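You operate a simulated robot arm through the tools that you are given. There is no shell and no other tool. Be economical: measure what you need, move in short steps, check, and stop when the job is done.

You are at the controls of a simulated two-armed robot. One attempt, no reset.

Task
Wipe up the spill on the side worktop with the dishcloth and put it back.

Only the result counts: the job must be done as asked and must still hold three seconds after the hand-in. Knocking over, shifting, dropping, spilling or breaking anything else fails it.

Robot
Two 7-joint arms with two-finger parallel grippers on one trunk, on a base that drives. Base frame: it is fixed to the floor where the robot stands at the start and does not move with it; the origin is under the middle of the robot, x ahead of it, y to its left, z up. Lengths are in m, angles in degrees, forces in N, time in s.
The left shoulder is at the start at [0.05, 0.168, 1.207], the right one opposite. With the tool pointing down near the work surface each hand reaches from about 0.18 to 0.66 m from the robot's upright axis, wherever it stands, measured 20 degrees to its own side. Places, roughly: dishcloth [0.7, -0.1, 0.9]. Payload 1.57 kg a hand.
The tool frame of a hand sits at the grasp point between the pads (the TCP): z along the fingers, y along the line on which they close. The tips reach 0.03 m beyond it. The gripper opens to 0.08 m. The fingers are 0.017 m wide and 0.012 m thick; the gripper's body (0.04 by 0.082 m) begins 0.08 m behind the TCP.
Orientation is told as [roll, pitch, yaw] about the base's x, y, z axes, in that order, counted from this pose: with the fingers straight down and closing along the base's y, the tool's x points along the base's -x, its y along +y and its z along -z.

Tools
- The arms move only by the tool step_arm. It takes "left_steps", "right_steps" or both (then of equal length, played together; a hand with none holds still); each is a list of rows, each a list of 7 numbers: the shift along the tool's x, y, z in units of 25 mm (1.0 is 25 mm), then the turn, a rotation vector about the tool's x, y, z in units of 8 degrees (1.0 is 8 degrees), then the gripper command, from -1 (shut) to 1 (fully open), values between in proportion. In form: [[dx, dy, dz, rx, ry, rz, fingers], ...]. A call has 1 to 8 rows; each row shifts and turns the commanded pose from where the row before left it, along the tool's axes as they then stand. A call with a number of a shift or a turn outside -1 to 1 is refused whole. Rows are played at 5 a second. More than 0.05 m and 8.6 degrees between two rows, or a gripper value outside its range, and nothing of the call is played. A pose out of reach is approached as far as the arm can. The call stops where the force on the tool passes 40 N (or 10 N more than at its start, if that is more) or the arm is blocked; 0.2 s more then pass. The fingers move at their own pace (about 0.045 m/s each) and stop on an object; they squeeze with about 26 N. The grip force told is the motor's: it shows also when the fingers shut on nothing. Time passes only in rows, and 0.2 s behind the last, so rows that do not move let the fingers close. The reply holds the time, the measured pose of the TCP, the force on the tool along the base axes, the opening and the grip force, in the units named above and with some noise, with the torque about the TCP (base axes, N m) and any sound that the robot's microphone picked up.
- Cameras (640 x 400 px; columns grow to the right, rows downward): "scene" is now at [0.1102, -0.0551, 1.4203]; the picture's right is [-0.63, -0.78, 0.00], its down [-0.43, 0.35, -0.83] and it looks along [0.65, -0.52, -0.55] (base axes); focal length 257 px, centre (320, 200). "left" rides on the left gripper at [0.072, 0.007, -0.122] in its tool frame; the picture's right is [-0.09, 1.00, 0.00], its down [-0.84, -0.08, -0.54] and it looks along [-0.54, -0.05, 0.84] (tool axes); focal length 238 px, centre (320, 200). "right" rides on the right gripper at [0.072, -0.007, -0.122] in its tool frame; the picture's right is [0.09, 1.00, 0.00], its down [-0.84, 0.08, -0.54] and it looks along [-0.54, 0.05, 0.84] (tool axes); focal length 238 px, centre (320, 200). There is no depth. A picture from a camera that has moved, and an enlarged one, comes with that camera's place and axes in the base frame and with its lens.
- camera(camera): a new picture of that camera. No time passes.
- move_column(by): slides the trunk up (or, below 0, down) by that many m; the arms and the scene camera ride with it, the base frame stays. It gives what a move gives, with no picture.
- steer(legs): drives the robot by 1 to 6 legs, each [ahead, left, turn to the left] in m, m and degrees, along the robot's own axes; the way and the turn of a leg run together, so that a leg with both is an arc; at most 1.5 m and 180 degrees a leg. The arms and the cameras ride along, it lands a little off, and it stops where it bumps. It gives what a move gives.
- head_to(pan, tilt): turns the head with the scene camera to pan (to the left, within 80 degrees either way) and tilt (down, from -29 to 69), counted from straight ahead of the robot. It gives what a move gives.
- enlarge(camera, box): a new picture of the part [left, top, right, bottom] of that camera's present view, enlarged. No time passes.
- close_job(): hands the job in; it is judged then, once.

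Work in short steps. Places have to be worked out from the pictures, the camera data and where the tool is seen: move nearer, look again, correct. Check each grasp and each placing, and mend what went wrong. You have 120 turns and 92 pictures in all, those below and enlarged ones among them. Open the grippers and draw the arms clear of the work before you hand the job in, unless the task says otherwise; then end with one line.

The tools are called after "Call:" by a JSON object that holds its "name" and its "arguments". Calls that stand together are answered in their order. step_arm: Moves the arms, as the interface text tells. Its arguments: {"type":"object","properties":{"left_steps":{"type":"array","items":{"type":"array","items":{"type":"number"}}},"right_steps":{"type":"array","items":{"type":"array","items":{"type":"number"}}}},"required":[]} The other tools are called the same way: move_column (by) slides the trunk up or down; steer (legs) drives the base; head_to (pan, tilt) turns the head that bears the scene camera; camera (camera) takes a picture; enlarge (camera, box) takes an enlarged picture of a part of a camera's view; close_job () hands the job in.

At the start:

```text
time_s: 0.0
left_ee_pos: [0.4069, -0.0514, 1.1999]
left_ee_rot: [0.1, 0.0, 0.1]
left_force: [0.0, -0.1, -0.7]
left_moment: [0.0, 0.02, 0.01]
left_width: 0.08
left_grasp_force: 0.0
right_ee_pos: [0.2498, -0.325, 1.1995]
right_ee_rot: [0.0, 0.0, 0.0]
right_force: [-0.2, -0.2, 0.3]
right_moment: [0.0, 0.03, -0.02]
right_width: 0.0801
right_grasp_force: 0.1
trunk travel left (down, up): [-0.375, 0.068]
robot x, y, heading: [0.0015, -0.0006, -0.1]
head pan, tilt: [-38.8, 33.7]
```

scene: 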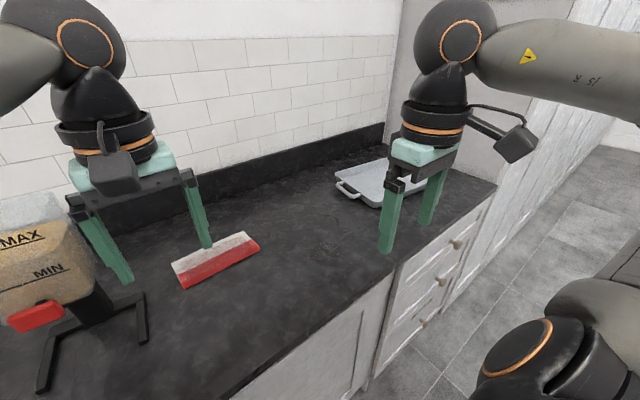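
right: 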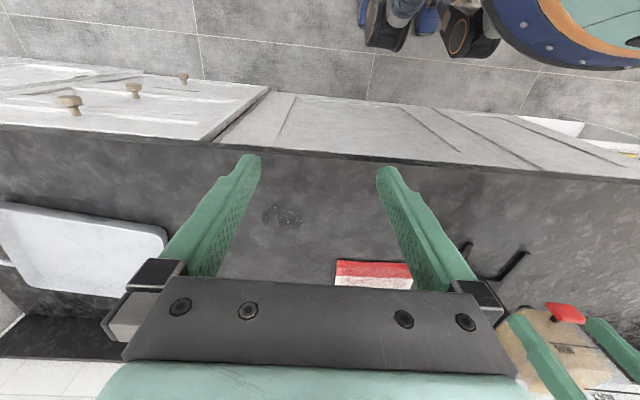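
left: 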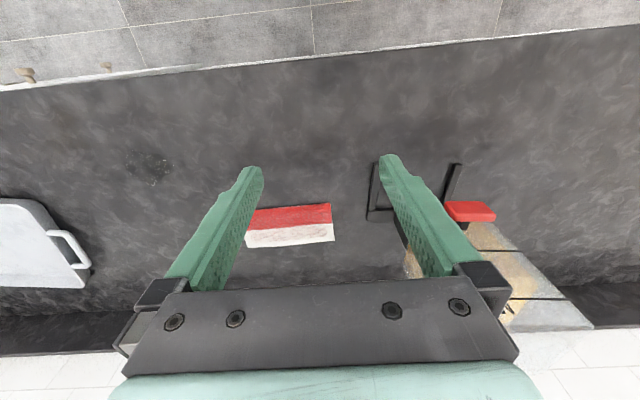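

The cloth (red/white) lies ahead on this worktop, with a speckled patch at about [0.53,-0.41]. I need to see whether that is the spill or whether there's another "side" worktop, so I zoom in and look around.

Call:
{"name": "enlarge", "arguments": {"camera": "scene", "box": [240, 190, 400, 290]}}

Call:
{"name": "head_to", "arguments": {"pan": -80, "tilt": 25}}

Call:
{"name": "camera", "arguments": {"camera": "scene"}}

Call:
{"name": "head_to", "arguments": {"pan": 60, "tilt": 25}}

Call:
{"name": "camera", "arguments": {"camera": "scene"}}

```text
4.00 times, centred on (320, 240) of scene
camera zoom: at [0.1102, -0.0551, 1.4203], right [-0.63, -0.78, 0.0], down [-0.43, 0.35, -0.83], along [0.65, -0.52, -0.55], focal length 1029 px, centre (320, 40)
```

zoom: 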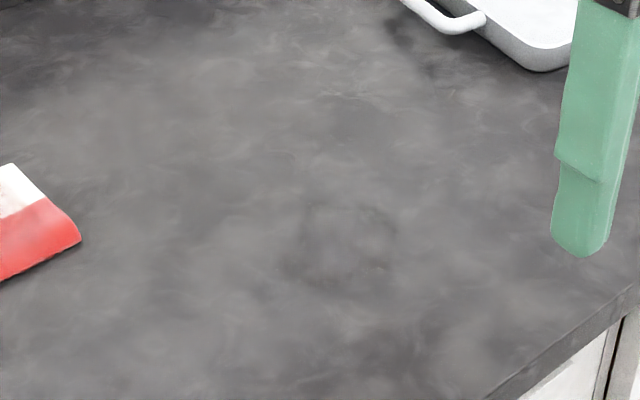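

```text
time_s: 1.1
left_ee_pos: [0.4078, -0.0503, 1.1988]
left_ee_rot: [0.0, 0.0, 0.1]
left_force: [-0.1, -0.9, -0.8]
left_moment: [0.01, 0.01, -0.01]
left_width: 0.08
left_grasp_force: 0.1
right_ee_pos: [0.2495, -0.3252, 1.2]
right_ee_rot: [0.0, -0.1, 0.1]
right_force: [-0.2, -0.4, -0.4]
right_moment: [0.02, -0.02, 0.0]
right_width: 0.08
right_grasp_force: 0.1
trunk travel left (down, up): [-0.375, 0.068]
robot x, y, heading: [0.0014, -0.0012, 0.1]
head pan, tilt: [-80.0, 25.0]
```

```text
87 pictures are left
camera scene: at [0.057, -0.0902, 1.4339], right [-0.98, -0.17, 0.0], down [-0.07, 0.42, -0.91], along [0.16, -0.89, -0.42], focal length 257 px, centre (320, 200)
```

scene: 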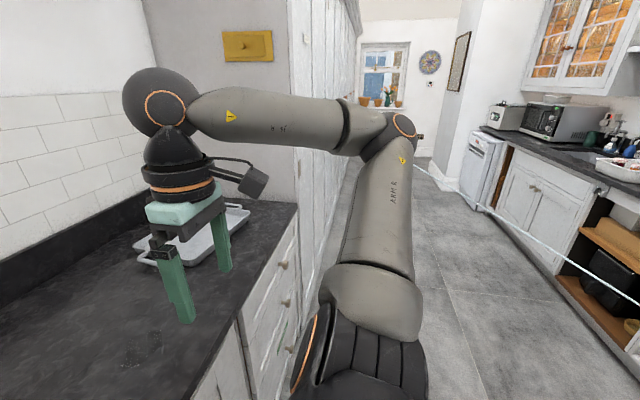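

```text
time_s: 3.3
left_ee_pos: [0.4073, -0.0505, 1.1997]
left_ee_rot: [0.0, 0.0, 0.1]
left_force: [-0.6, 0.2, 0.7]
left_moment: [0.01, 0.01, 0.0]
left_width: 0.0799
left_grasp_force: 0.1
right_ee_pos: [0.25, -0.3262, 1.2007]
right_ee_rot: [0.0, 0.0, 0.0]
right_force: [0.6, 1.2, 0.5]
right_moment: [-0.01, -0.01, -0.02]
right_width: 0.0799
right_grasp_force: 0.1
trunk travel left (down, up): [-0.375, 0.068]
robot x, y, heading: [-0.0022, 0.0011, -0.1]
head pan, tilt: [60.0, 25.0]
```

```text
86 pictures are left
camera scene: at [0.0871, 0.0803, 1.4339], right [0.87, -0.5, 0.0], down [-0.21, -0.37, -0.91], along [0.45, 0.78, -0.42], focal length 257 px, centre (320, 200)
```

scene: 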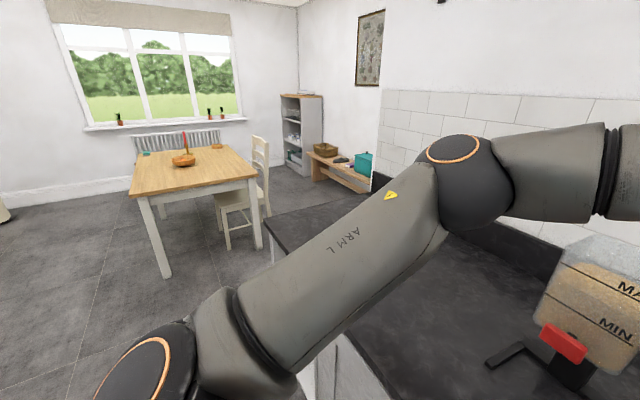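

Across the aisle is another counter. I check the speckled patch through the hand cameras first, and zoom into the far counter.

Call:
{"name": "enlarge", "arguments": {"camera": "right", "box": [220, 170, 380, 270]}}

Call:
{"name": "head_to", "arguments": {"pan": -80, "tilt": 15}}

Call:
{"name": "enlarge", "arguments": {"camera": "scene", "box": [440, 100, 640, 225]}}

Call:
{"name": "enlarge", "arguments": {"camera": "left", "box": [100, 130, 340, 280]}}

```text
4.00 times, centred on (300, 220) of right
camera zoom: at [0.1786, -0.333, 1.3239], right [-0.09, 1.0, 0.0], down [0.84, 0.08, 0.54], along [0.54, 0.05, -0.84], focal length 953 px, centre (400, 120)
```

zoom: 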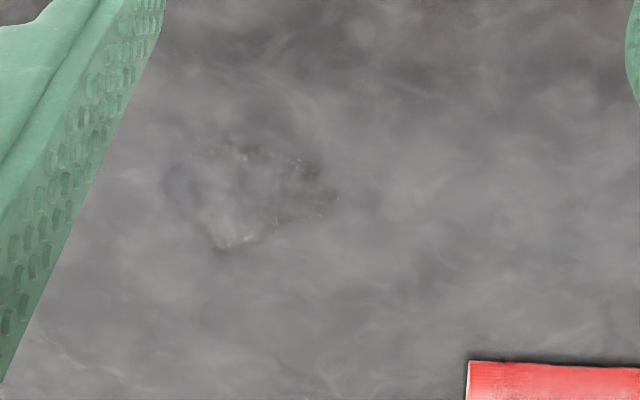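

```text
time_s: 5.5
left_ee_pos: [0.4083, -0.052, 1.1999]
left_ee_rot: [0.0, 0.0, 0.1]
left_force: [0.0, 0.5, -0.2]
left_moment: [-0.02, 0.03, -0.01]
left_width: 0.0801
left_grasp_force: 0.0
right_ee_pos: [0.2504, -0.326, 1.2006]
right_ee_rot: [0.0, -0.1, 0.0]
right_force: [-0.8, -0.9, 0.1]
right_moment: [-0.03, 0.0, 0.01]
right_width: 0.0802
right_grasp_force: 0.2
trunk travel left (down, up): [-0.375, 0.068]
robot x, y, heading: [0.0015, -0.0026, 0.0]
head pan, tilt: [-80.0, 15.0]
```

```text
3.20 times, centred on (540, 162) of scene
camera zoom: at [0.0572, -0.0915, 1.4502], right [-0.98, -0.17, 0.0], down [-0.05, 0.25, -0.97], along [0.17, -0.95, -0.26], focal length 823 px, centre (-384, 320)
```

zoom: 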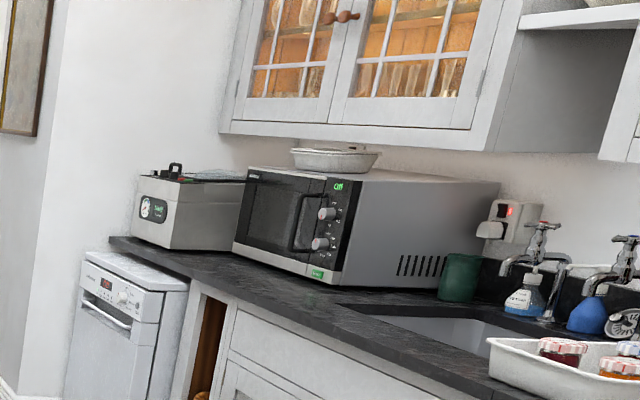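

```text
2.67 times, centred on (220, 205) of left
camera zoom: at [0.3347, -0.0452, 1.3216], right [0.09, 1.0, 0.0], down [0.84, -0.08, 0.54], along [0.54, -0.05, -0.84], focal length 636 px, centre (587, 187)
```

zoom: 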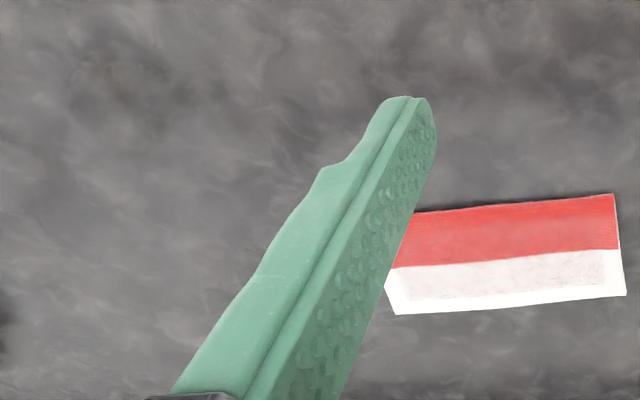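

The patch is a clear puddle, about 10 cm wide, near [0.515,-0.39]. The cloth spans about x 0.63–0.735, y -0.255–-0.05. It's a bit far, so I pull the left hand back and drive forward ~0.12 m.

Call:
{"name": "step_arm", "arguments": {"left_steps": [[1, 0, 0, 0, 0, 0, 1], [1, 0, 0, 0, 0, 0, 1], [1, 0, 0, 0, 0, 0, 1], [1, 0, 0, 0, 0, 0, 1], [1, 0, 0, 0, 0, 0, 1]]}}

Call:
{"name": "steer", "arguments": {"legs": [[0.12, 0, 0]]}}

Call:
{"name": "head_to", "arguments": {"pan": -25, "tilt": 45}}

Call:
{"name": "camera", "arguments": {"camera": "scene"}}

```text
time_s: 6.7
left_ee_pos: [0.2819, -0.052, 1.2004]
left_ee_rot: [0.0, 0.1, 0.2]
left_force: [0.3, 1.0, -0.5]
left_moment: [-0.01, -0.03, -0.01]
left_width: 0.0801
left_grasp_force: 0.1
right_ee_pos: [0.2504, -0.3247, 1.2002]
right_ee_rot: [0.0, 0.0, -0.1]
right_force: [-0.9, 0.1, -0.1]
right_moment: [0.0, 0.0, -0.02]
right_width: 0.0799
right_grasp_force: 0.1
trunk travel left (down, up): [-0.375, 0.068]
robot x, y, heading: [0.003, -0.0021, -0.2]
head pan, tilt: [-80.0, 15.0]
```

```text
time_s: 8.0
left_ee_pos: [0.3731, -0.0522, 1.201]
left_ee_rot: [0.0, 0.0, 0.2]
left_force: [0.0, -0.4, 1.0]
left_moment: [0.01, -0.03, 0.0]
left_width: 0.0803
left_grasp_force: 0.0
right_ee_pos: [0.3409, -0.3256, 1.2008]
right_ee_rot: [-0.1, -0.1, 0.0]
right_force: [0.0, 0.2, 0.5]
right_moment: [0.04, -0.03, 0.03]
right_width: 0.0798
right_grasp_force: 0.1
trunk travel left (down, up): [-0.375, 0.068]
robot x, y, heading: [0.0926, -0.0005, -0.1]
head pan, tilt: [-80.0, 15.0]
stopped in leg 1: the robot was blocked; the commanded pose is now the measured one
```

```text
time_s: 9.2
left_ee_pos: [0.3752, -0.0523, 1.2017]
left_ee_rot: [0.0, 0.1, 0.2]
left_force: [-0.7, 0.3, -0.3]
left_moment: [-0.02, -0.02, -0.01]
left_width: 0.08
left_grasp_force: 0.0
right_ee_pos: [0.3407, -0.3255, 1.2002]
right_ee_rot: [0.0, 0.0, 0.1]
right_force: [-0.6, 0.4, 0.3]
right_moment: [0.03, -0.03, -0.01]
right_width: 0.08
right_grasp_force: 0.0
trunk travel left (down, up): [-0.375, 0.068]
robot x, y, heading: [0.0904, 0.0025, 0.2]
head pan, tilt: [-25.0, 45.0]
```

```text
82 pictures are left
camera scene: at [0.2062, -0.034, 1.4034], right [-0.42, -0.91, 0.0], down [-0.64, 0.3, -0.71], along [0.64, -0.3, -0.71], focal length 257 px, centre (320, 200)
```

scene: 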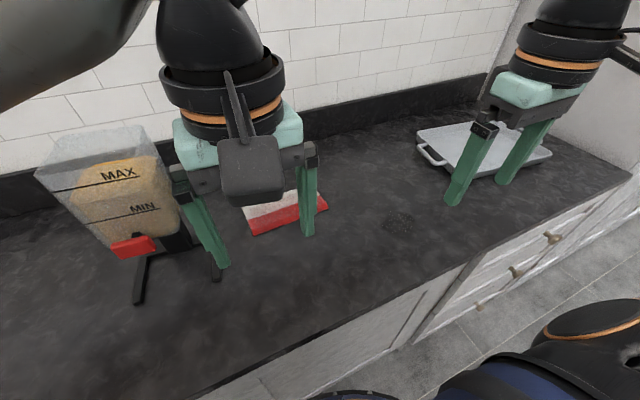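

The base touched the counter at x≈0.09. Now I move the left hand aside to the left and bring the right hand toward the cloth.

Call:
{"name": "step_arm", "arguments": {"left_steps": [[0.5, 0.8, 0, 0, 0, 0, 1], [0.5, 0.8, 0, 0, 0, 0, 1], [0.5, 0.8, 0, 0, 0, 0, 1], [0.5, 0.8, 0, 0, 0, 0, 1], [0, 0.8, 0, 0, 0, 0, 1], [0, 0.8, 0, 0, 0, 0, 1], [0, 0.8, 0, 0, 0, 0, 1], [0, 0.8, 0, 0, 0, 0, 1]], "right_steps": [[-1, 0, 0, 0, 0, 0, 1], [-1, 0, 0, 0, 0, 0, 1], [-1, 0, 0, 0, 0, 0, 1], [-1, 0.5, 0, 0, 0, 0, 1], [-1, 0.8, 0.5, 0, 0, 0, 1], [-1, 0.8, 0.5, 0, 0, 0, 1], [-1, 1, 0.5, 0, 0, 0, 1], [-1, 1, 0.5, 0, 0, 0, 1]]}}

Call:
{"name": "camera", "arguments": {"camera": "right"}}

Call:
{"name": "camera", "arguments": {"camera": "scene"}}

```text
time_s: 11.0
left_ee_pos: [0.3257, 0.1092, 1.1996]
left_ee_rot: [0.0, 0.2, 0.1]
left_force: [0.4, -0.1, -0.2]
left_moment: [0.0, 0.03, 0.02]
left_width: 0.08
left_grasp_force: 0.0
right_ee_pos: [0.5415, -0.2225, 1.1477]
right_ee_rot: [0.0, 0.0, 0.1]
right_force: [0.6, 0.2, 0.1]
right_moment: [-0.01, -0.01, -0.01]
right_width: 0.0798
right_grasp_force: 0.0
trunk travel left (down, up): [-0.375, 0.068]
robot x, y, heading: [0.0947, -0.0008, -0.1]
head pan, tilt: [-25.0, 45.0]
```

```text
81 pictures are left
camera right: at [0.4708, -0.2298, 1.273], right [-0.09, 1.0, 0.0], down [0.84, 0.08, 0.54], along [0.54, 0.05, -0.84], focal length 238 px, centre (320, 200)
```

right: 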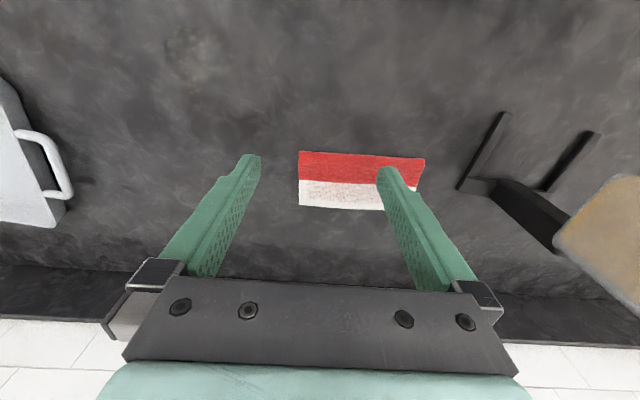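

```text
80 pictures are left
camera scene: at [0.2071, -0.0332, 1.4033], right [-0.42, -0.91, 0.0], down [-0.64, 0.3, -0.71], along [0.64, -0.3, -0.71], focal length 257 px, centre (320, 200)
```

scene: 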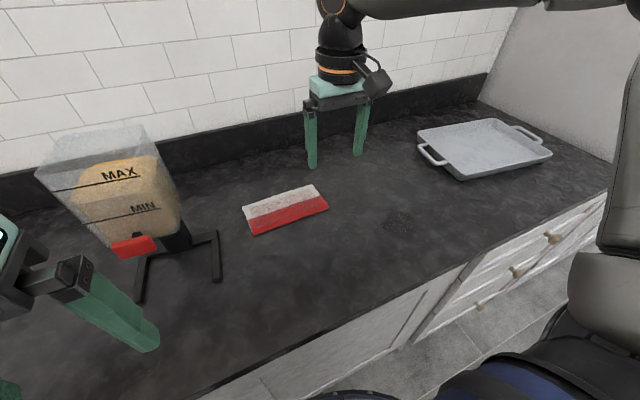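

I look closely at the cloth to judge thickness and shape.

Call:
{"name": "enlarge", "arguments": {"camera": "scene", "box": [230, 165, 342, 235]}}

Call:
{"name": "enlarge", "arguments": {"camera": "right", "box": [280, 130, 440, 230]}}

```text
5.71 times, centred on (286, 200) of scene
camera zoom: at [0.2071, -0.0332, 1.4033], right [-0.42, -0.91, 0.0], down [-0.64, 0.3, -0.71], along [0.64, -0.3, -0.71], focal length 1470 px, centre (514, 200)
```

zoom: 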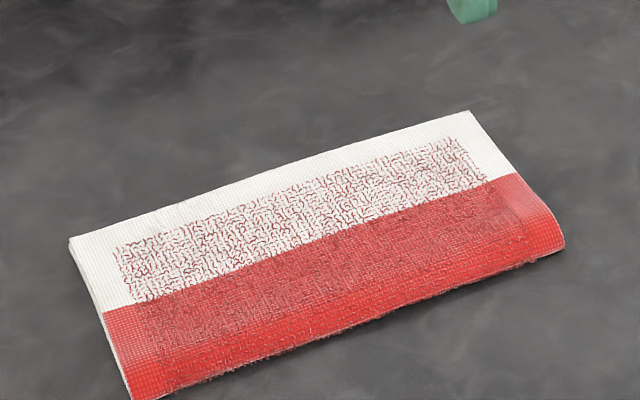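

```text
4.00 times, centred on (360, 180) of right
camera zoom: at [0.4708, -0.2298, 1.273], right [-0.09, 1.0, 0.0], down [0.84, 0.08, 0.54], along [0.54, 0.05, -0.84], focal length 953 px, centre (160, 280)
```

zoom: 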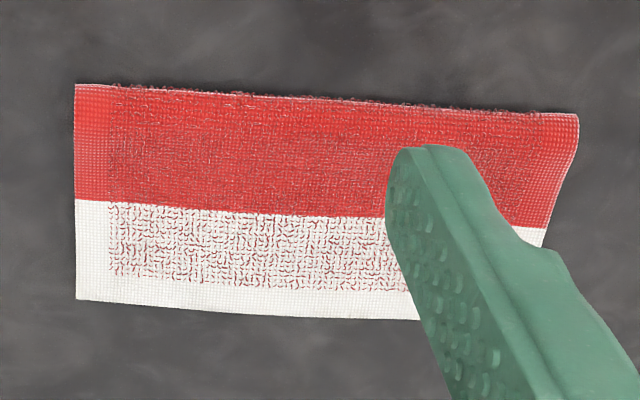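

The cloth is a folded pad ~1 cm thick, wider than my gripper opening. I'll try pressing it flat with the fingertips and dragging it, which keeps it flat; first I come down above its centre [0.67,-0.146].

Call:
{"name": "step_arm", "arguments": {"right_steps": [[-0.734, 0.437, 0.7, 0, 0, 0, 1], [-0.734, 0.437, 0.7, 0, 0, 0, 1], [-0.734, 0.437, 0.8, 0, 0, 0, 1], [-0.734, 0.437, 0.8, 0, 0, 0, 1], [-0.734, 0.437, 0.8, 0, 0, 0, 1], [-0.734, 0.437, 0.8, 0, 0, 0, 1], [-0.734, 0.437, 0.8, 0, 0, 0, 1]]}}

Call:
{"name": "camera", "arguments": {"camera": "right"}}

Call:
{"name": "camera", "arguments": {"camera": "scene"}}

```text
time_s: 12.6
left_ee_pos: [0.3245, 0.1076, 1.199]
left_ee_rot: [0.1, 0.1, 0.2]
left_force: [0.5, 0.2, 0.1]
left_moment: [0.0, -0.03, 0.0]
left_width: 0.0801
left_grasp_force: 0.0
right_ee_pos: [0.5995, -0.2058, 1.0279]
right_ee_rot: [0.1, 0.0, 0.0]
right_force: [0.5, -0.3, -0.1]
right_moment: [0.0, -0.01, -0.01]
right_width: 0.0801
right_grasp_force: 0.1
right hand out of reach, approached as far as the arm can: row 4, 5, 6, 7
trunk travel left (down, up): [-0.375, 0.068]
robot x, y, heading: [0.0946, 0.0017, 0.1]
head pan, tilt: [-25.0, 45.0]
```

```text
77 pictures are left
camera right: at [0.5272, -0.2139, 1.151], right [-0.09, 1.0, 0.0], down [0.84, 0.08, 0.54], along [0.54, 0.05, -0.84], focal length 238 px, centre (320, 200)
```

right: 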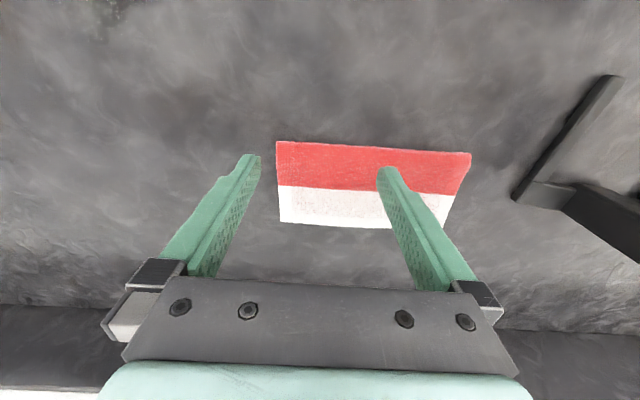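

```text
76 pictures are left
camera scene: at [0.2065, -0.034, 1.4033], right [-0.42, -0.91, 0.0], down [-0.64, 0.3, -0.71], along [0.64, -0.3, -0.71], focal length 257 px, centre (320, 200)
```

scene: 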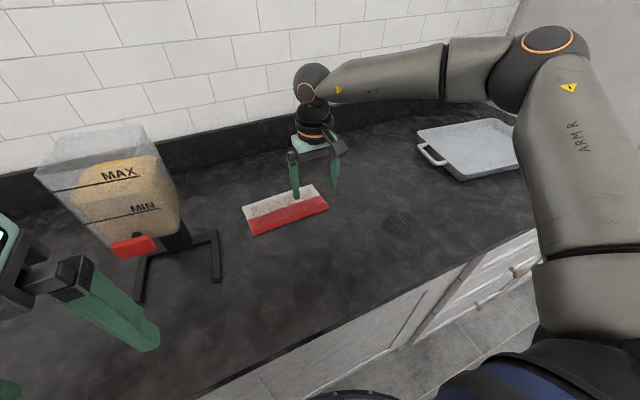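

The arm is slightly short at this height. I lower first, then go forward, since reach is quoted near the work surface.

Call:
{"name": "step_arm", "arguments": {"right_steps": [[0, 0, 0.8, 0, 0, 0, 1], [0, 0, 0.7, 0, 0, 0, 1], [-0.5, 0.5, 0, 0, 0, 0, 1], [-0.5, 0.5, 0, 0, 0, 0, 1], [-0.5, 0.5, 0, 0, 0, 0, 1], [-0.5, 0.5, 0, 0, 0, 0, 1]]}}

```text
time_s: 14.0
left_ee_pos: [0.3249, 0.1062, 1.2004]
left_ee_rot: [0.0, 0.2, 0.1]
left_force: [0.3, 0.4, 0.0]
left_moment: [0.0, -0.01, 0.0]
left_width: 0.0799
left_grasp_force: 0.1
right_ee_pos: [0.5912, -0.2088, 1.0036]
right_ee_rot: [0.1, 0.0, -0.1]
right_force: [0.7, 0.2, -0.1]
right_moment: [0.0, -0.01, -0.06]
right_width: 0.08
right_grasp_force: 0.1
right hand out of reach, approached as far as the arm can: row 1, 2, 3, 4, 5, 6
trunk travel left (down, up): [-0.375, 0.068]
robot x, y, heading: [0.0877, 0.0019, -0.2]
head pan, tilt: [-25.0, 45.0]
```

Reach seems blocked in this posture. I back off to a reachable pose toward the right/closer, then come down low before extending.

Call:
{"name": "step_arm", "arguments": {"right_steps": [[1, -1, 0, 0, 0, 0, 1], [1, -1, 0, 0, 0, 0, 1], [1, -1, 0, 0, 0, 0, 1], [1, -1, 0, 0, 0, 0, 1], [1, -1, 0, 0, 0, 0, 1]]}}

```text
time_s: 15.2
left_ee_pos: [0.323, 0.106, 1.2018]
left_ee_rot: [-0.1, 0.2, 0.3]
left_force: [1.2, -0.9, -0.7]
left_moment: [0.03, -0.02, -0.02]
left_width: 0.08
left_grasp_force: 0.1
right_ee_pos: [0.4662, -0.3314, 1.0035]
right_ee_rot: [0.1, 0.0, 0.0]
right_force: [-0.5, 0.5, -0.1]
right_moment: [0.01, -0.06, -0.01]
right_width: 0.0799
right_grasp_force: 0.0
trunk travel left (down, up): [-0.375, 0.068]
robot x, y, heading: [0.0903, -0.0008, 0.4]
head pan, tilt: [-25.0, 45.0]
```

Command tracks the measured pose. I lower to z≈0.97 and extend toward the cloth from here.

Call:
{"name": "step_arm", "arguments": {"right_steps": [[0, 0.8, 0.6, 0, 0, 0, 1], [0, 1, 0.6, 0, 0, 0, 1], [-0.5, 1, 0, 0, 0, 0, 1], [-1, 1, 0, 0, 0, 0, 1], [-1, 1, 0, 0, 0, 0, 1], [-1, 1, 0, 0, 0, 0, 1], [-1, 1, 0, 0, 0, 0, 1], [-1, 1, 0, 0, 0, 0, 1]]}}

```text
time_s: 17.0
left_ee_pos: [0.3252, 0.1076, 1.2]
left_ee_rot: [0.1, 0.1, 0.2]
left_force: [-1.1, 0.8, -0.7]
left_moment: [-0.02, 0.01, -0.02]
left_width: 0.08
left_grasp_force: 0.0
right_ee_pos: [0.5625, -0.1811, 0.9963]
right_ee_rot: [0.1, -0.1, -0.1]
right_force: [0.9, 0.9, 0.3]
right_moment: [-0.02, 0.01, 0.03]
right_width: 0.08
right_grasp_force: 0.1
right hand out of reach, approached as far as the arm can: row 7, 8
trunk travel left (down, up): [-0.375, 0.068]
robot x, y, heading: [0.0888, -0.0019, -0.1]
head pan, tilt: [-25.0, 45.0]
```

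Reach shrinks as the hand goes lower, so lowering the trunk should help. I raise the right hand a bit, then drop the trunk 0.15 m.

Call:
{"name": "step_arm", "arguments": {"right_steps": [[1, 0, -1, 0, 0, 0, 1], [1, 0, -1, 0, 0, 0, 1], [0, 0, -1, 0, 0, 0, 1], [0, 0, -1, 0, 0, 0, 1], [0, 0, -1, 0, 0, 0, 1]]}}

Call:
{"name": "move_column", "arguments": {"by": -0.15}}

Call:
{"name": "camera", "arguments": {"camera": "scene"}}

```text
time_s: 18.2
left_ee_pos: [0.3245, 0.1069, 1.2007]
left_ee_rot: [0.0, 0.1, 0.2]
left_force: [0.3, -0.5, 0.1]
left_moment: [0.03, -0.03, 0.04]
left_width: 0.08
left_grasp_force: 0.1
right_ee_pos: [0.5132, -0.1816, 1.121]
right_ee_rot: [0.0, 0.0, 0.0]
right_force: [-0.2, -0.1, -0.4]
right_moment: [0.01, 0.0, -0.02]
right_width: 0.0801
right_grasp_force: 0.1
trunk travel left (down, up): [-0.375, 0.068]
robot x, y, heading: [0.0885, 0.0012, 0.1]
head pan, tilt: [-25.0, 45.0]
```

```text
time_s: 19.9
left_ee_pos: [0.3249, 0.1075, 1.05]
left_ee_rot: [0.0, 0.2, 0.2]
left_force: [-0.4, 0.4, -0.2]
left_moment: [-0.02, 0.02, 0.0]
left_width: 0.0799
left_grasp_force: 0.0
right_ee_pos: [0.5128, -0.1816, 0.9707]
right_ee_rot: [0.0, 0.0, -0.1]
right_force: [-0.3, 0.1, 0.8]
right_moment: [-0.03, 0.01, -0.01]
right_width: 0.0802
right_grasp_force: 0.0
trunk travel left (down, up): [-0.225, 0.218]
robot x, y, heading: [0.0935, -0.0029, 0.0]
head pan, tilt: [-25.0, 45.0]
```

```text
75 pictures are left
camera scene: at [0.2062, -0.0339, 1.2534], right [-0.42, -0.91, 0.0], down [-0.64, 0.3, -0.71], along [0.64, -0.3, -0.71], focal length 257 px, centre (320, 200)
```

scene: 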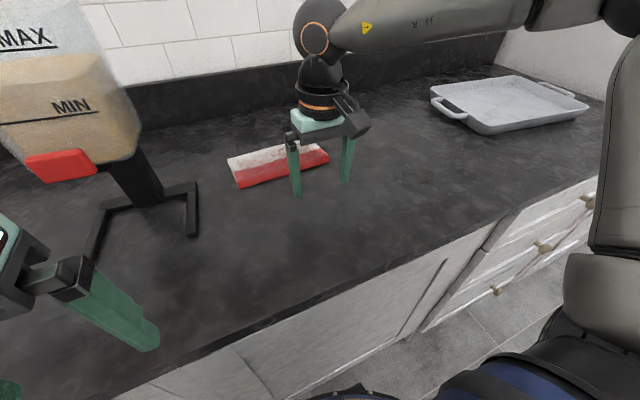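

Trunk lowered cleanly. Now I extend above the cloth centre.

Call:
{"name": "step_arm", "arguments": {"right_steps": [[-0.9, 0.2, 0, 0, 0, 0, 1], [-0.9, 0.2, 0, 0, 0, 0, 1], [-0.9, 0.2, 0, 0, 0, 0, 1], [-0.9, 0.2, 0, 0, 0, 0, 1], [-0.9, 0.2, 0, 0, 0, 0, 1], [-0.9, 0.2, 0, 0, 0, 0, 1], [-0.9, 0.2, 0, 0, 0, 0, 1]]}}

Call:
{"name": "camera", "arguments": {"camera": "right"}}

Call:
{"name": "camera", "arguments": {"camera": "scene"}}

```text
time_s: 21.5
left_ee_pos: [0.3247, 0.1075, 1.0511]
left_ee_rot: [0.1, 0.1, 0.1]
left_force: [0.1, 0.2, -0.6]
left_moment: [0.02, -0.01, 0.0]
left_width: 0.0801
left_grasp_force: 0.1
right_ee_pos: [0.6025, -0.2011, 0.9641]
right_ee_rot: [0.1, 0.1, -0.1]
right_force: [0.5, -0.1, -0.2]
right_moment: [0.0, 0.02, 0.0]
right_width: 0.08
right_grasp_force: 0.0
right hand out of reach, approached as far as the arm can: row 3, 4, 5, 6, 7
trunk travel left (down, up): [-0.225, 0.218]
robot x, y, heading: [0.0892, 0.0014, 0.1]
head pan, tilt: [-25.0, 45.0]
```

```text
74 pictures are left
camera right: at [0.5308, -0.2083, 1.0881], right [-0.09, 1.0, 0.0], down [0.84, 0.08, 0.54], along [0.54, 0.05, -0.84], focal length 238 px, centre (320, 200)
```

right: 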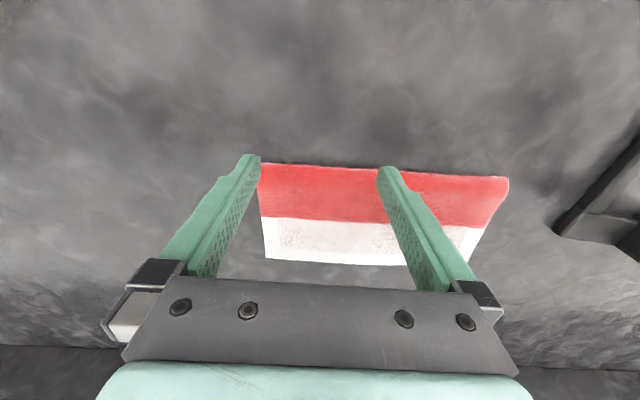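

```text
73 pictures are left
camera scene: at [0.2064, -0.0341, 1.2533], right [-0.42, -0.91, 0.0], down [-0.64, 0.3, -0.71], along [0.64, -0.3, -0.71], focal length 257 px, centre (320, 200)
```

scene: 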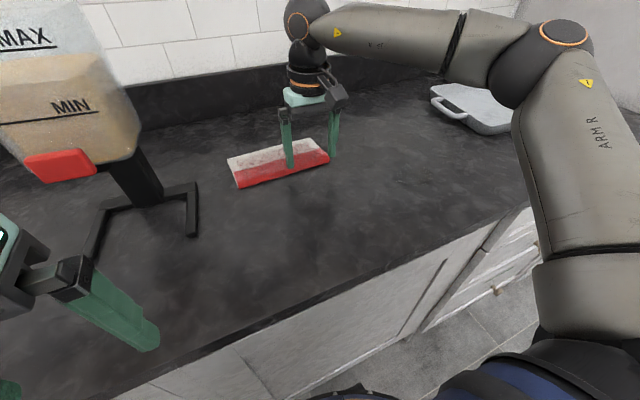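

The same reach limit shows at about [0.60,-0.20]. Tilting the fingers forward ~20° lets the wrist stay back, so I do that and extend again.

Call:
{"name": "step_arm", "arguments": {"right_steps": [[0.4, 0, 0, 0, -0.9, 0, 1], [0, 0, 0, 0, -0.9, 0, 1], [0, 0, 0, 0, -0.9, 0, 1], [-0.7, 0.5, -0.25, 0, 0, 0, 1], [-0.7, 0.5, -0.25, 0, 0, 0, 1], [-0.7, 0.5, -0.25, 0, 0, 0, 1]]}}

Call:
{"name": "camera", "arguments": {"camera": "right"}}

```text
time_s: 22.9
left_ee_pos: [0.3239, 0.1071, 1.0503]
left_ee_rot: [0.0, 0.1, 0.2]
left_force: [-0.2, 0.0, -0.6]
left_moment: [0.0, 0.0, 0.0]
left_width: 0.0797
left_grasp_force: 0.1
right_ee_pos: [0.635, -0.1638, 1.0021]
right_ee_rot: [0.0, -21.5, -0.1]
right_force: [-0.1, -1.1, 0.7]
right_moment: [0.01, 0.01, -0.01]
right_width: 0.0801
right_grasp_force: 0.1
trunk travel left (down, up): [-0.225, 0.218]
robot x, y, heading: [0.0909, -0.0005, 0.2]
head pan, tilt: [-25.0, 45.0]
```

```text
72 pictures are left
camera right: at [0.5232, -0.1704, 1.0899], right [-0.08, 1.0, -0.03], down [0.58, 0.08, 0.81], along [0.81, 0.05, -0.58], focal length 238 px, centre (320, 200)
```

right: 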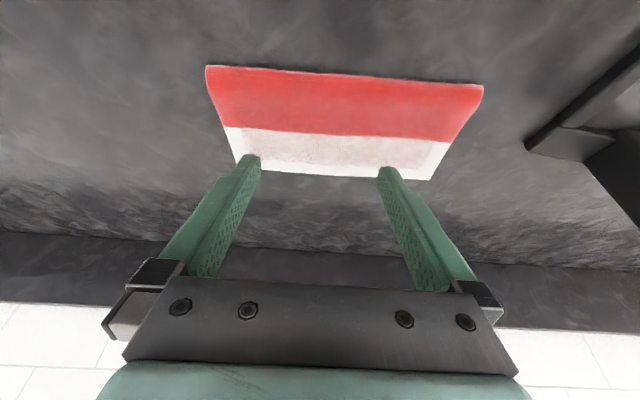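

The tilted posture reaches. Now I descend to just above the cloth's centre (tips at about x 0.675, z 0.915).

Call:
{"name": "step_arm", "arguments": {"right_steps": [[-0.09, 0.24, 0.82, 0, 0, 0, 1], [-0.09, 0.24, 0.82, 0, 0, 0, 1], [-0.09, 0.24, 0.82, 0, 0, 0, 1]]}}

Call:
{"name": "camera", "arguments": {"camera": "right"}}

Call:
{"name": "enlarge", "arguments": {"camera": "scene", "box": [210, 70, 370, 210]}}

```text
time_s: 23.7
left_ee_pos: [0.3234, 0.1073, 1.0497]
left_ee_rot: [0.0, 0.1, 0.1]
left_force: [-0.6, -0.3, -0.8]
left_moment: [0.02, -0.04, -0.04]
left_width: 0.0802
left_grasp_force: 0.0
right_ee_pos: [0.6456, -0.1636, 0.9478]
right_ee_rot: [0.1, -21.7, -0.1]
right_force: [0.4, 0.5, 2.1]
right_moment: [0.0, 0.0, 0.0]
right_width: 0.0799
right_grasp_force: 0.0
right hand out of reach, approached as far as the arm can: row 1, 2, 3
trunk travel left (down, up): [-0.225, 0.218]
robot x, y, heading: [0.0935, 0.0012, 0.1]
head pan, tilt: [-25.0, 45.0]
```

```text
71 pictures are left
camera right: at [0.5339, -0.1712, 1.0361], right [-0.09, 1.0, -0.03], down [0.58, 0.08, 0.81], along [0.81, 0.05, -0.58], focal length 238 px, centre (320, 200)
```

right: 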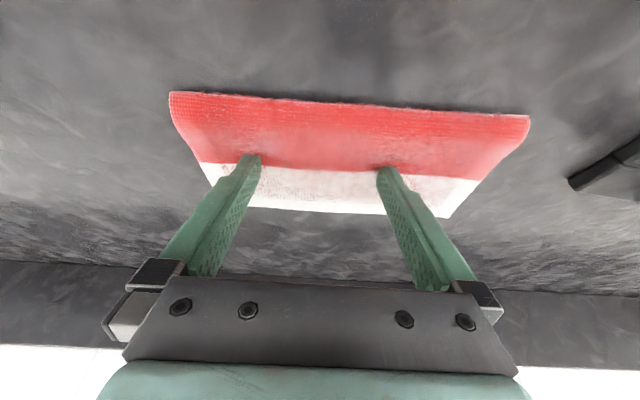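

```text
2.86 times, centred on (290, 140) of scene
camera zoom: at [0.2059, -0.0338, 1.2535], right [-0.42, -0.91, 0.0], down [-0.64, 0.3, -0.71], along [0.64, -0.3, -0.71], focal length 735 px, centre (406, 371)
```

zoom: 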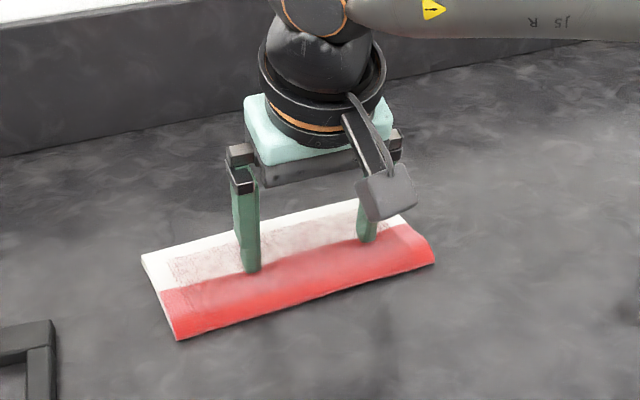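

Both fingertips just touch the cloth (2 N). I press down ~8 mm and read the force.

Call:
{"name": "step_arm", "arguments": {"right_steps": [[0.06, 0, 0.15, 0, 0, 0, 1], [0.06, 0, 0.15, 0, 0, 0, 1]]}}

```text
time_s: 24.3
left_ee_pos: [0.3223, 0.1081, 1.0515]
left_ee_rot: [-0.1, -0.1, 0.2]
left_force: [0.3, -0.5, 0.1]
left_moment: [0.0, 0.02, -0.02]
left_width: 0.08
left_grasp_force: 0.1
right_ee_pos: [0.646, -0.1642, 0.9454]
right_ee_rot: [0.3, -22.2, -0.1]
right_force: [-3.3, -0.8, 26.7]
right_moment: [-0.19, -0.01, -0.01]
right_width: 0.0796
right_grasp_force: 0.1
trunk travel left (down, up): [-0.225, 0.218]
robot x, y, heading: [0.0909, 0.0016, 0.0]
head pan, tilt: [-25.0, 45.0]
```

Good, ~27 N press. I try a small drag toward the spill and check that the cloth follows.

Call:
{"name": "step_arm", "arguments": {"right_steps": [[0.28, -0.5, -0.11, 0, 0, 0, 1], [0.37, -0.6, -0.146, 0, 0, 0, 1], [0.37, -0.6, -0.146, 0, 0, 0, 1]]}}

Call:
{"name": "camera", "arguments": {"camera": "right"}}

```text
time_s: 25.1
left_ee_pos: [0.3233, 0.109, 1.0507]
left_ee_rot: [-0.1, 0.0, 0.2]
left_force: [0.8, 1.0, -0.9]
left_moment: [-0.01, 0.03, 0.02]
left_width: 0.0799
left_grasp_force: 0.1
right_ee_pos: [0.6186, -0.2023, 0.9444]
right_ee_rot: [0.4, -22.5, 0.1]
right_force: [3.1, 5.7, 32.8]
right_moment: [-0.12, -0.22, 0.06]
right_width: 0.0784
right_grasp_force: 0.2
trunk travel left (down, up): [-0.225, 0.218]
robot x, y, heading: [0.0911, -0.0041, -0.1]
head pan, tilt: [-25.0, 45.0]
```

```text
69 pictures are left
camera right: at [0.5067, -0.2109, 1.0321], right [-0.09, 1.0, -0.03], down [0.57, 0.07, 0.82], along [0.82, 0.06, -0.57], focal length 238 px, centre (320, 200)
```

right: 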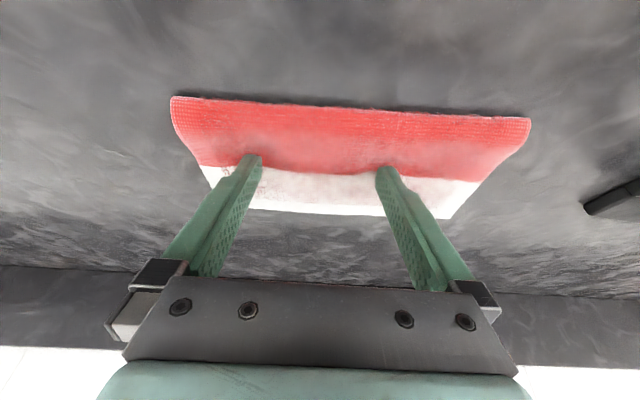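

The cloth follows without slip. I ease the press by ~2 mm and keep dragging toward the puddle.

Call:
{"name": "step_arm", "arguments": {"right_steps": [[0.51, -0.9, -0.28, 0, 0, 0, 1], [0.54, -0.9, -0.213, 0, 0, 0, 1], [0.54, -0.9, -0.213, 0, 0, 0, 1], [0.54, -0.9, -0.213, 0, 0, 0, 1]]}}

Call:
{"name": "camera", "arguments": {"camera": "right"}}

Call:
{"name": "camera", "arguments": {"camera": "scene"}}

```text
time_s: 26.1
left_ee_pos: [0.3234, 0.1084, 1.0511]
left_ee_rot: [-0.1, 0.0, 0.2]
left_force: [0.2, -0.9, -0.3]
left_moment: [0.02, -0.04, -0.01]
left_width: 0.08
left_grasp_force: 0.1
right_ee_pos: [0.5611, -0.293, 0.9451]
right_ee_rot: [0.2, -22.3, 0.3]
right_force: [2.3, 5.2, 29.5]
right_moment: [0.12, -0.18, 0.01]
right_width: 0.0794
right_grasp_force: 0.0
trunk travel left (down, up): [-0.225, 0.218]
robot x, y, heading: [0.092, -0.0023, 0.3]
head pan, tilt: [-25.0, 45.0]
```

```text
68 pictures are left
camera right: at [0.4481, -0.3008, 1.0325], right [-0.09, 1.0, -0.03], down [0.57, 0.08, 0.82], along [0.82, 0.05, -0.57], focal length 238 px, centre (320, 200)
```

right: 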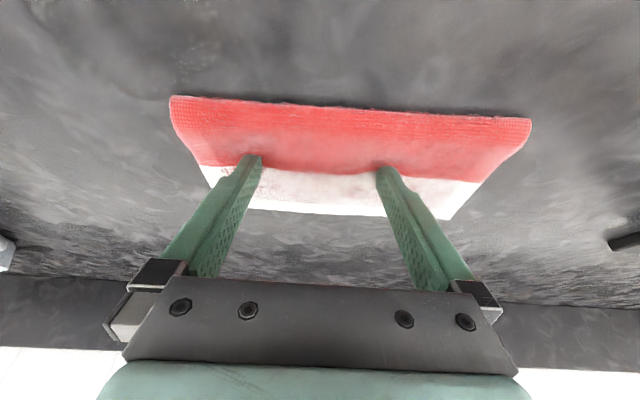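

```text
67 pictures are left
camera scene: at [0.2044, -0.0322, 1.2537], right [-0.42, -0.91, 0.0], down [-0.64, 0.3, -0.71], along [0.64, -0.3, -0.71], focal length 257 px, centre (320, 200)
```

scene: 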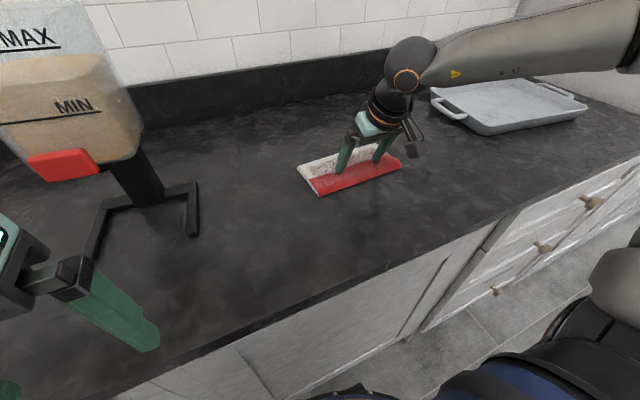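

It's following well. I locate the puddle relative to the cloth with an enlarged view.

Call:
{"name": "enlarge", "arguments": {"camera": "right", "box": [120, 0, 280, 100]}}

Call:
{"name": "enlarge", "arguments": {"camera": "scene", "box": [350, 130, 510, 230]}}

```text
4.00 times, centred on (200, 50) of right
camera zoom: at [0.4481, -0.3008, 1.0325], right [-0.09, 1.0, -0.03], down [0.57, 0.08, 0.82], along [0.82, 0.05, -0.57], focal length 953 px, centre (800, 800)
```

zoom: 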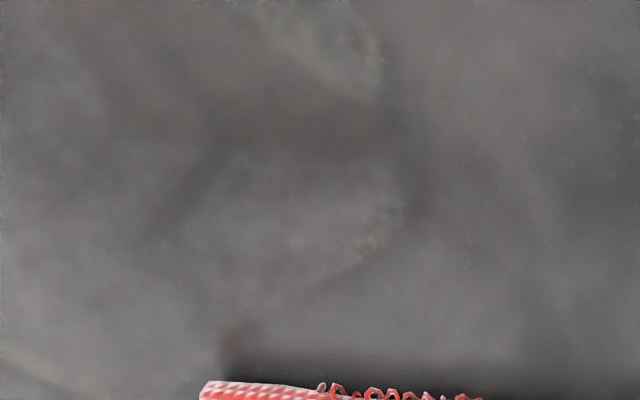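

```text
4.00 times, centred on (430, 180) of scene
camera zoom: at [0.2044, -0.0322, 1.2537], right [-0.42, -0.91, 0.0], down [-0.64, 0.3, -0.71], along [0.64, -0.3, -0.71], focal length 1029 px, centre (-120, 280)
```

zoom: 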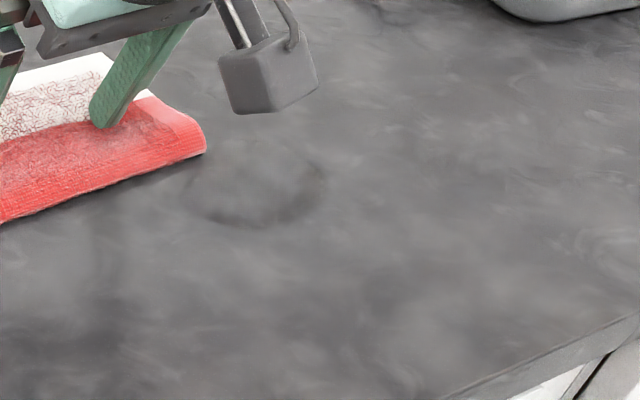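

The puddle is centred near [0.505,-0.394]. I drag on so the cloth centre lies over it (TCP about [0.485,-0.411]).

Call:
{"name": "step_arm", "arguments": {"right_steps": [[0.56, -0.94, -0.22, 0, 0, 0, 1], [0.56, -0.94, -0.22, 0, 0, 0, 1], [0.56, -0.94, -0.22, 0, 0, 0, 1], [0.56, -0.94, -0.22, 0, 0, 0, 1], [0.56, -0.94, -0.22, 0, 0, 0, 1]]}}

Call:
{"name": "camera", "arguments": {"camera": "scene"}}

```text
time_s: 27.3
left_ee_pos: [0.3237, 0.1094, 1.0501]
left_ee_rot: [-0.1, 0.0, 0.2]
left_force: [-0.1, 0.1, -0.8]
left_moment: [0.03, 0.0, 0.01]
left_width: 0.0802
left_grasp_force: 0.1
right_ee_pos: [0.4847, -0.4099, 0.9445]
right_ee_rot: [0.0, -22.5, 0.3]
right_force: [2.8, 5.9, 27.7]
right_moment: [0.32, -0.23, 0.02]
right_width: 0.0794
right_grasp_force: 0.1
trunk travel left (down, up): [-0.225, 0.218]
robot x, y, heading: [0.0935, -0.0018, -0.1]
head pan, tilt: [-25.0, 45.0]
```

```text
64 pictures are left
camera scene: at [0.205, -0.0318, 1.2536], right [-0.42, -0.91, 0.0], down [-0.64, 0.3, -0.71], along [0.64, -0.3, -0.71], focal length 257 px, centre (320, 200)
```

scene: 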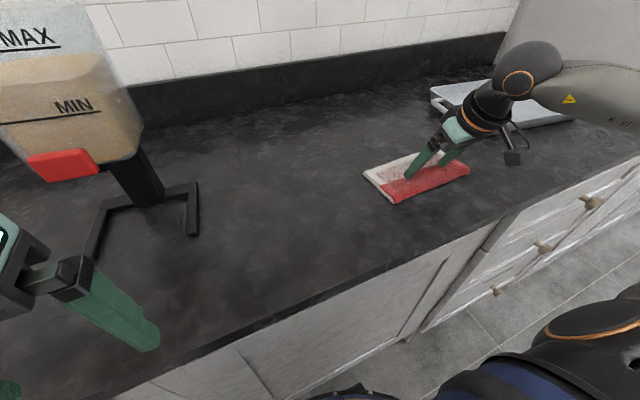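

The cloth covers the puddle. Now wiping strokes fore-and-aft (±45 mm) with steady pressure.

Call:
{"name": "step_arm", "arguments": {"right_steps": [[0.84, 0, -0.33, 0, 0, 0, 1], [0.84, 0, -0.33, 0, 0, 0, 1], [-0.84, 0, 0.33, 0, 0, 0, 1], [-0.84, 0, 0.33, 0, 0, 0, 1], [-0.84, 0, 0.33, 0, 0, 0, 1], [-0.84, 0, 0.33, 0, 0, 0, 1], [0.84, 0, -0.33, 0, 0, 0, 1], [0.84, 0, -0.33, 0, 0, 0, 1]]}}

Call:
{"name": "step_arm", "arguments": {"right_steps": [[0, -0.9, 0, 0, 0, 0, 1], [0, -0.9, 0, 0, 0, 0, 1], [0, 0.9, 0, 0, 0, 0, 1], [0, 0.9, 0, 0, 0, 0, 1], [0, 0.9, 0, 0, 0, 0, 1], [0, 0.9, 0, 0, 0, 0, 1], [0, -0.9, 0, 0, 0, 0, 1], [0, -0.9, 0, 0, 0, 0, 1]]}}

Call:
{"name": "camera", "arguments": {"camera": "right"}}

```text
time_s: 29.1
left_ee_pos: [0.3234, 0.1099, 1.0509]
left_ee_rot: [-0.1, 0.0, 0.2]
left_force: [0.5, -0.2, 0.5]
left_moment: [0.0, 0.0, 0.0]
left_width: 0.0801
left_grasp_force: 0.1
right_ee_pos: [0.4852, -0.4139, 0.9444]
right_ee_rot: [-0.2, -22.2, 0.0]
right_force: [4.2, -3.8, 29.6]
right_moment: [0.31, -0.26, -0.12]
right_width: 0.0791
right_grasp_force: 0.0
trunk travel left (down, up): [-0.225, 0.218]
robot x, y, heading: [0.0936, 0.0018, -0.0]
head pan, tilt: [-25.0, 45.0]
```

```text
time_s: 30.3
left_ee_pos: [0.323, 0.1083, 1.0519]
left_ee_rot: [-0.1, 0.0, 0.1]
left_force: [0.1, 0.4, 0.1]
left_moment: [0.0, -0.04, -0.04]
left_width: 0.0799
left_grasp_force: 0.0
right_ee_pos: [0.4872, -0.4, 0.946]
right_ee_rot: [-0.3, -22.8, -0.1]
right_force: [0.1, 1.3, 12.9]
right_moment: [0.21, -0.06, 0.05]
right_width: 0.0789
right_grasp_force: 0.1
trunk travel left (down, up): [-0.225, 0.218]
robot x, y, heading: [0.0929, 0.0026, 0.2]
head pan, tilt: [-25.0, 45.0]
stopped in row 5 (right hand): the force on the tool passed its limit (the readings are from after the stop); the commanded pose is now the measured one
```

```text
63 pictures are left
camera right: at [0.3738, -0.406, 1.0322], right [-0.08, 1.0, -0.04], down [0.56, 0.08, 0.82], along [0.82, 0.04, -0.57], focal length 238 px, centre (320, 200)
```

right: 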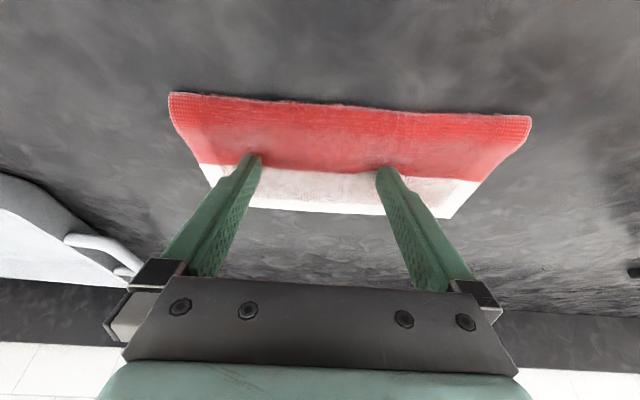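

The force limit tripped at a reversal and the press relaxed to 13 N. I continue sideways strokes with a slightly gentler press.

Call:
{"name": "step_arm", "arguments": {"right_steps": [[0.02, 0.5, 0.05, 0, 0, 0, 1], [0, 0.7, 0, 0, 0, 0, 1], [0, 0.3, 0, 0, 0, 0, 1], [0, -0.5, 0, 0, 0, 0, 1], [0, -0.8, 0, 0, 0, 0, 1], [0, -0.8, 0, 0, 0, 0, 1], [0, -0.8, 0, 0, 0, 0, 1], [0, -0.3, 0, 0, 0, 0, 1]]}}

Call:
{"name": "step_arm", "arguments": {"right_steps": [[0.5, 0.3, -0.2, 0, 0, 0, 1], [0.8, 0.3, -0.31, 0, 0, 0, 1], [-0.5, 0.3, 0.2, 0, 0, 0, 1], [-0.84, 0.3, 0.33, 0, 0, 0, 1], [-0.84, 0.2, 0.33, 0, 0, 0, 1], [-0.5, 0.2, 0.2, 0, 0, 0, 1], [0.5, 0.3, -0.2, 0, 0, 0, 1], [0.8, 0.3, -0.31, 0, 0, 0, 1]]}}

Call:
{"name": "camera", "arguments": {"camera": "right"}}

```text
time_s: 32.1
left_ee_pos: [0.3228, 0.1086, 1.0503]
left_ee_rot: [-0.2, 0.0, 0.1]
left_force: [-0.1, 0.5, 0.6]
left_moment: [0.0, -0.04, 0.0]
left_width: 0.0801
left_grasp_force: 0.1
right_ee_pos: [0.4859, -0.4407, 0.9445]
right_ee_rot: [-0.3, -22.5, 0.0]
right_force: [-0.6, 6.6, 21.7]
right_moment: [0.61, -0.09, 0.0]
right_width: 0.0801
right_grasp_force: 0.0
trunk travel left (down, up): [-0.225, 0.218]
robot x, y, heading: [0.0886, -0.001, -0.5]
head pan, tilt: [-25.0, 45.0]
```

```text
time_s: 33.9
left_ee_pos: [0.3229, 0.108, 1.0508]
left_ee_rot: [-0.2, 0.0, 0.2]
left_force: [0.9, -0.4, 0.2]
left_moment: [0.0, -0.01, 0.01]
left_width: 0.08
left_grasp_force: 0.0
right_ee_pos: [0.4899, -0.3867, 0.9453]
right_ee_rot: [-0.4, -22.8, -0.2]
right_force: [3.5, -3.5, 24.3]
right_moment: [0.38, -0.23, -0.11]
right_width: 0.0787
right_grasp_force: 0.1
trunk travel left (down, up): [-0.225, 0.218]
robot x, y, heading: [0.0926, -0.0022, -0.3]
head pan, tilt: [-25.0, 45.0]
```

```text
62 pictures are left
camera right: at [0.3762, -0.3933, 1.0317], right [-0.08, 1.0, -0.04], down [0.56, 0.08, 0.82], along [0.82, 0.04, -0.57], focal length 238 px, centre (320, 200)
```

right: 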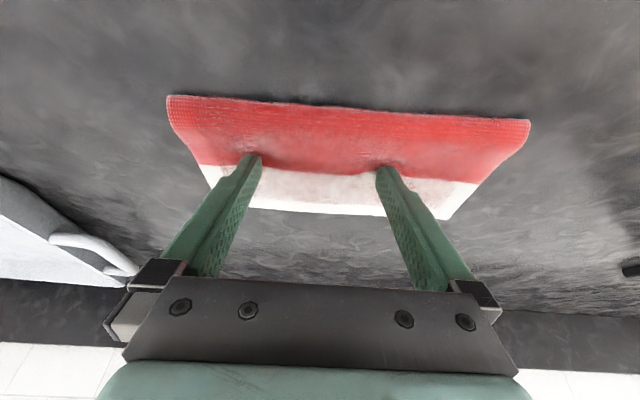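

I drag the cloth partway back toward its home and inspect the wiped area.

Call:
{"name": "step_arm", "arguments": {"right_steps": [[-0.3, 0.5, 0.09, 0, 0, 0, 1], [-0.52, 0.8, 0.205, 0, 0, 0, 1], [-0.52, 0.8, 0.205, 0, 0, 0, 1], [-0.52, 0.8, 0.205, 0, 0, 0, 1], [-0.52, 0.8, 0.205, 0, 0, 0, 1], [-0.52, 0.8, 0.205, 0, 0, 0, 1], [-0.3, 0.5, 0.12, 0, 0, 0, 1]]}}

Call:
{"name": "camera", "arguments": {"camera": "right"}}

Call:
{"name": "enlarge", "arguments": {"camera": "scene", "box": [350, 130, 510, 230]}}

```text
time_s: 35.5
left_ee_pos: [0.3235, 0.1065, 1.0501]
left_ee_rot: [0.0, 0.0, 0.3]
left_force: [0.5, -0.8, -0.8]
left_moment: [0.04, -0.03, 0.02]
left_width: 0.08
left_grasp_force: 0.1
right_ee_pos: [0.5744, -0.2619, 0.9449]
right_ee_rot: [-0.2, -22.5, -0.1]
right_force: [-2.6, -3.9, 18.7]
right_moment: [0.11, 0.03, 0.01]
right_width: 0.0786
right_grasp_force: 0.1
trunk travel left (down, up): [-0.225, 0.218]
robot x, y, heading: [0.0907, 0.001, 0.0]
head pan, tilt: [-25.0, 45.0]
```

```text
61 pictures are left
camera right: at [0.4616, -0.2687, 1.0323], right [-0.08, 1.0, -0.04], down [0.57, 0.08, 0.82], along [0.82, 0.04, -0.57], focal length 238 px, centre (320, 200)
```

right: 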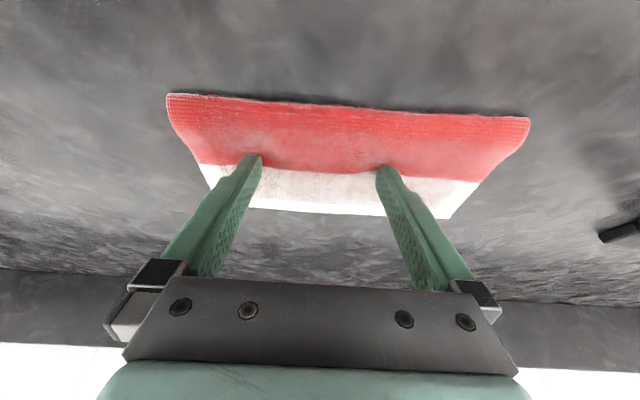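

```text
4.00 times, centred on (430, 180) of scene
camera zoom: at [0.2046, -0.0338, 1.2536], right [-0.42, -0.91, 0.0], down [-0.64, 0.3, -0.71], along [0.64, -0.3, -0.71], focal length 1029 px, centre (-120, 280)
```

zoom: 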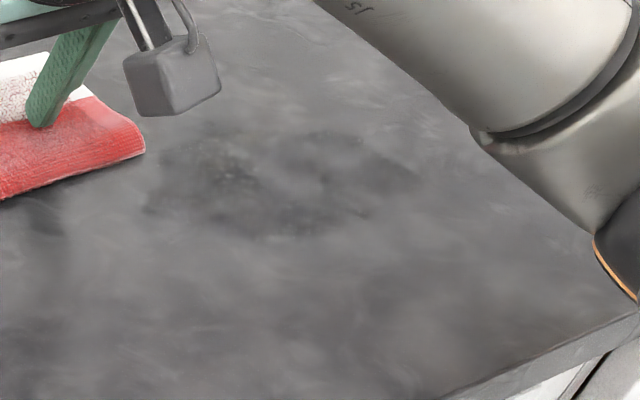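

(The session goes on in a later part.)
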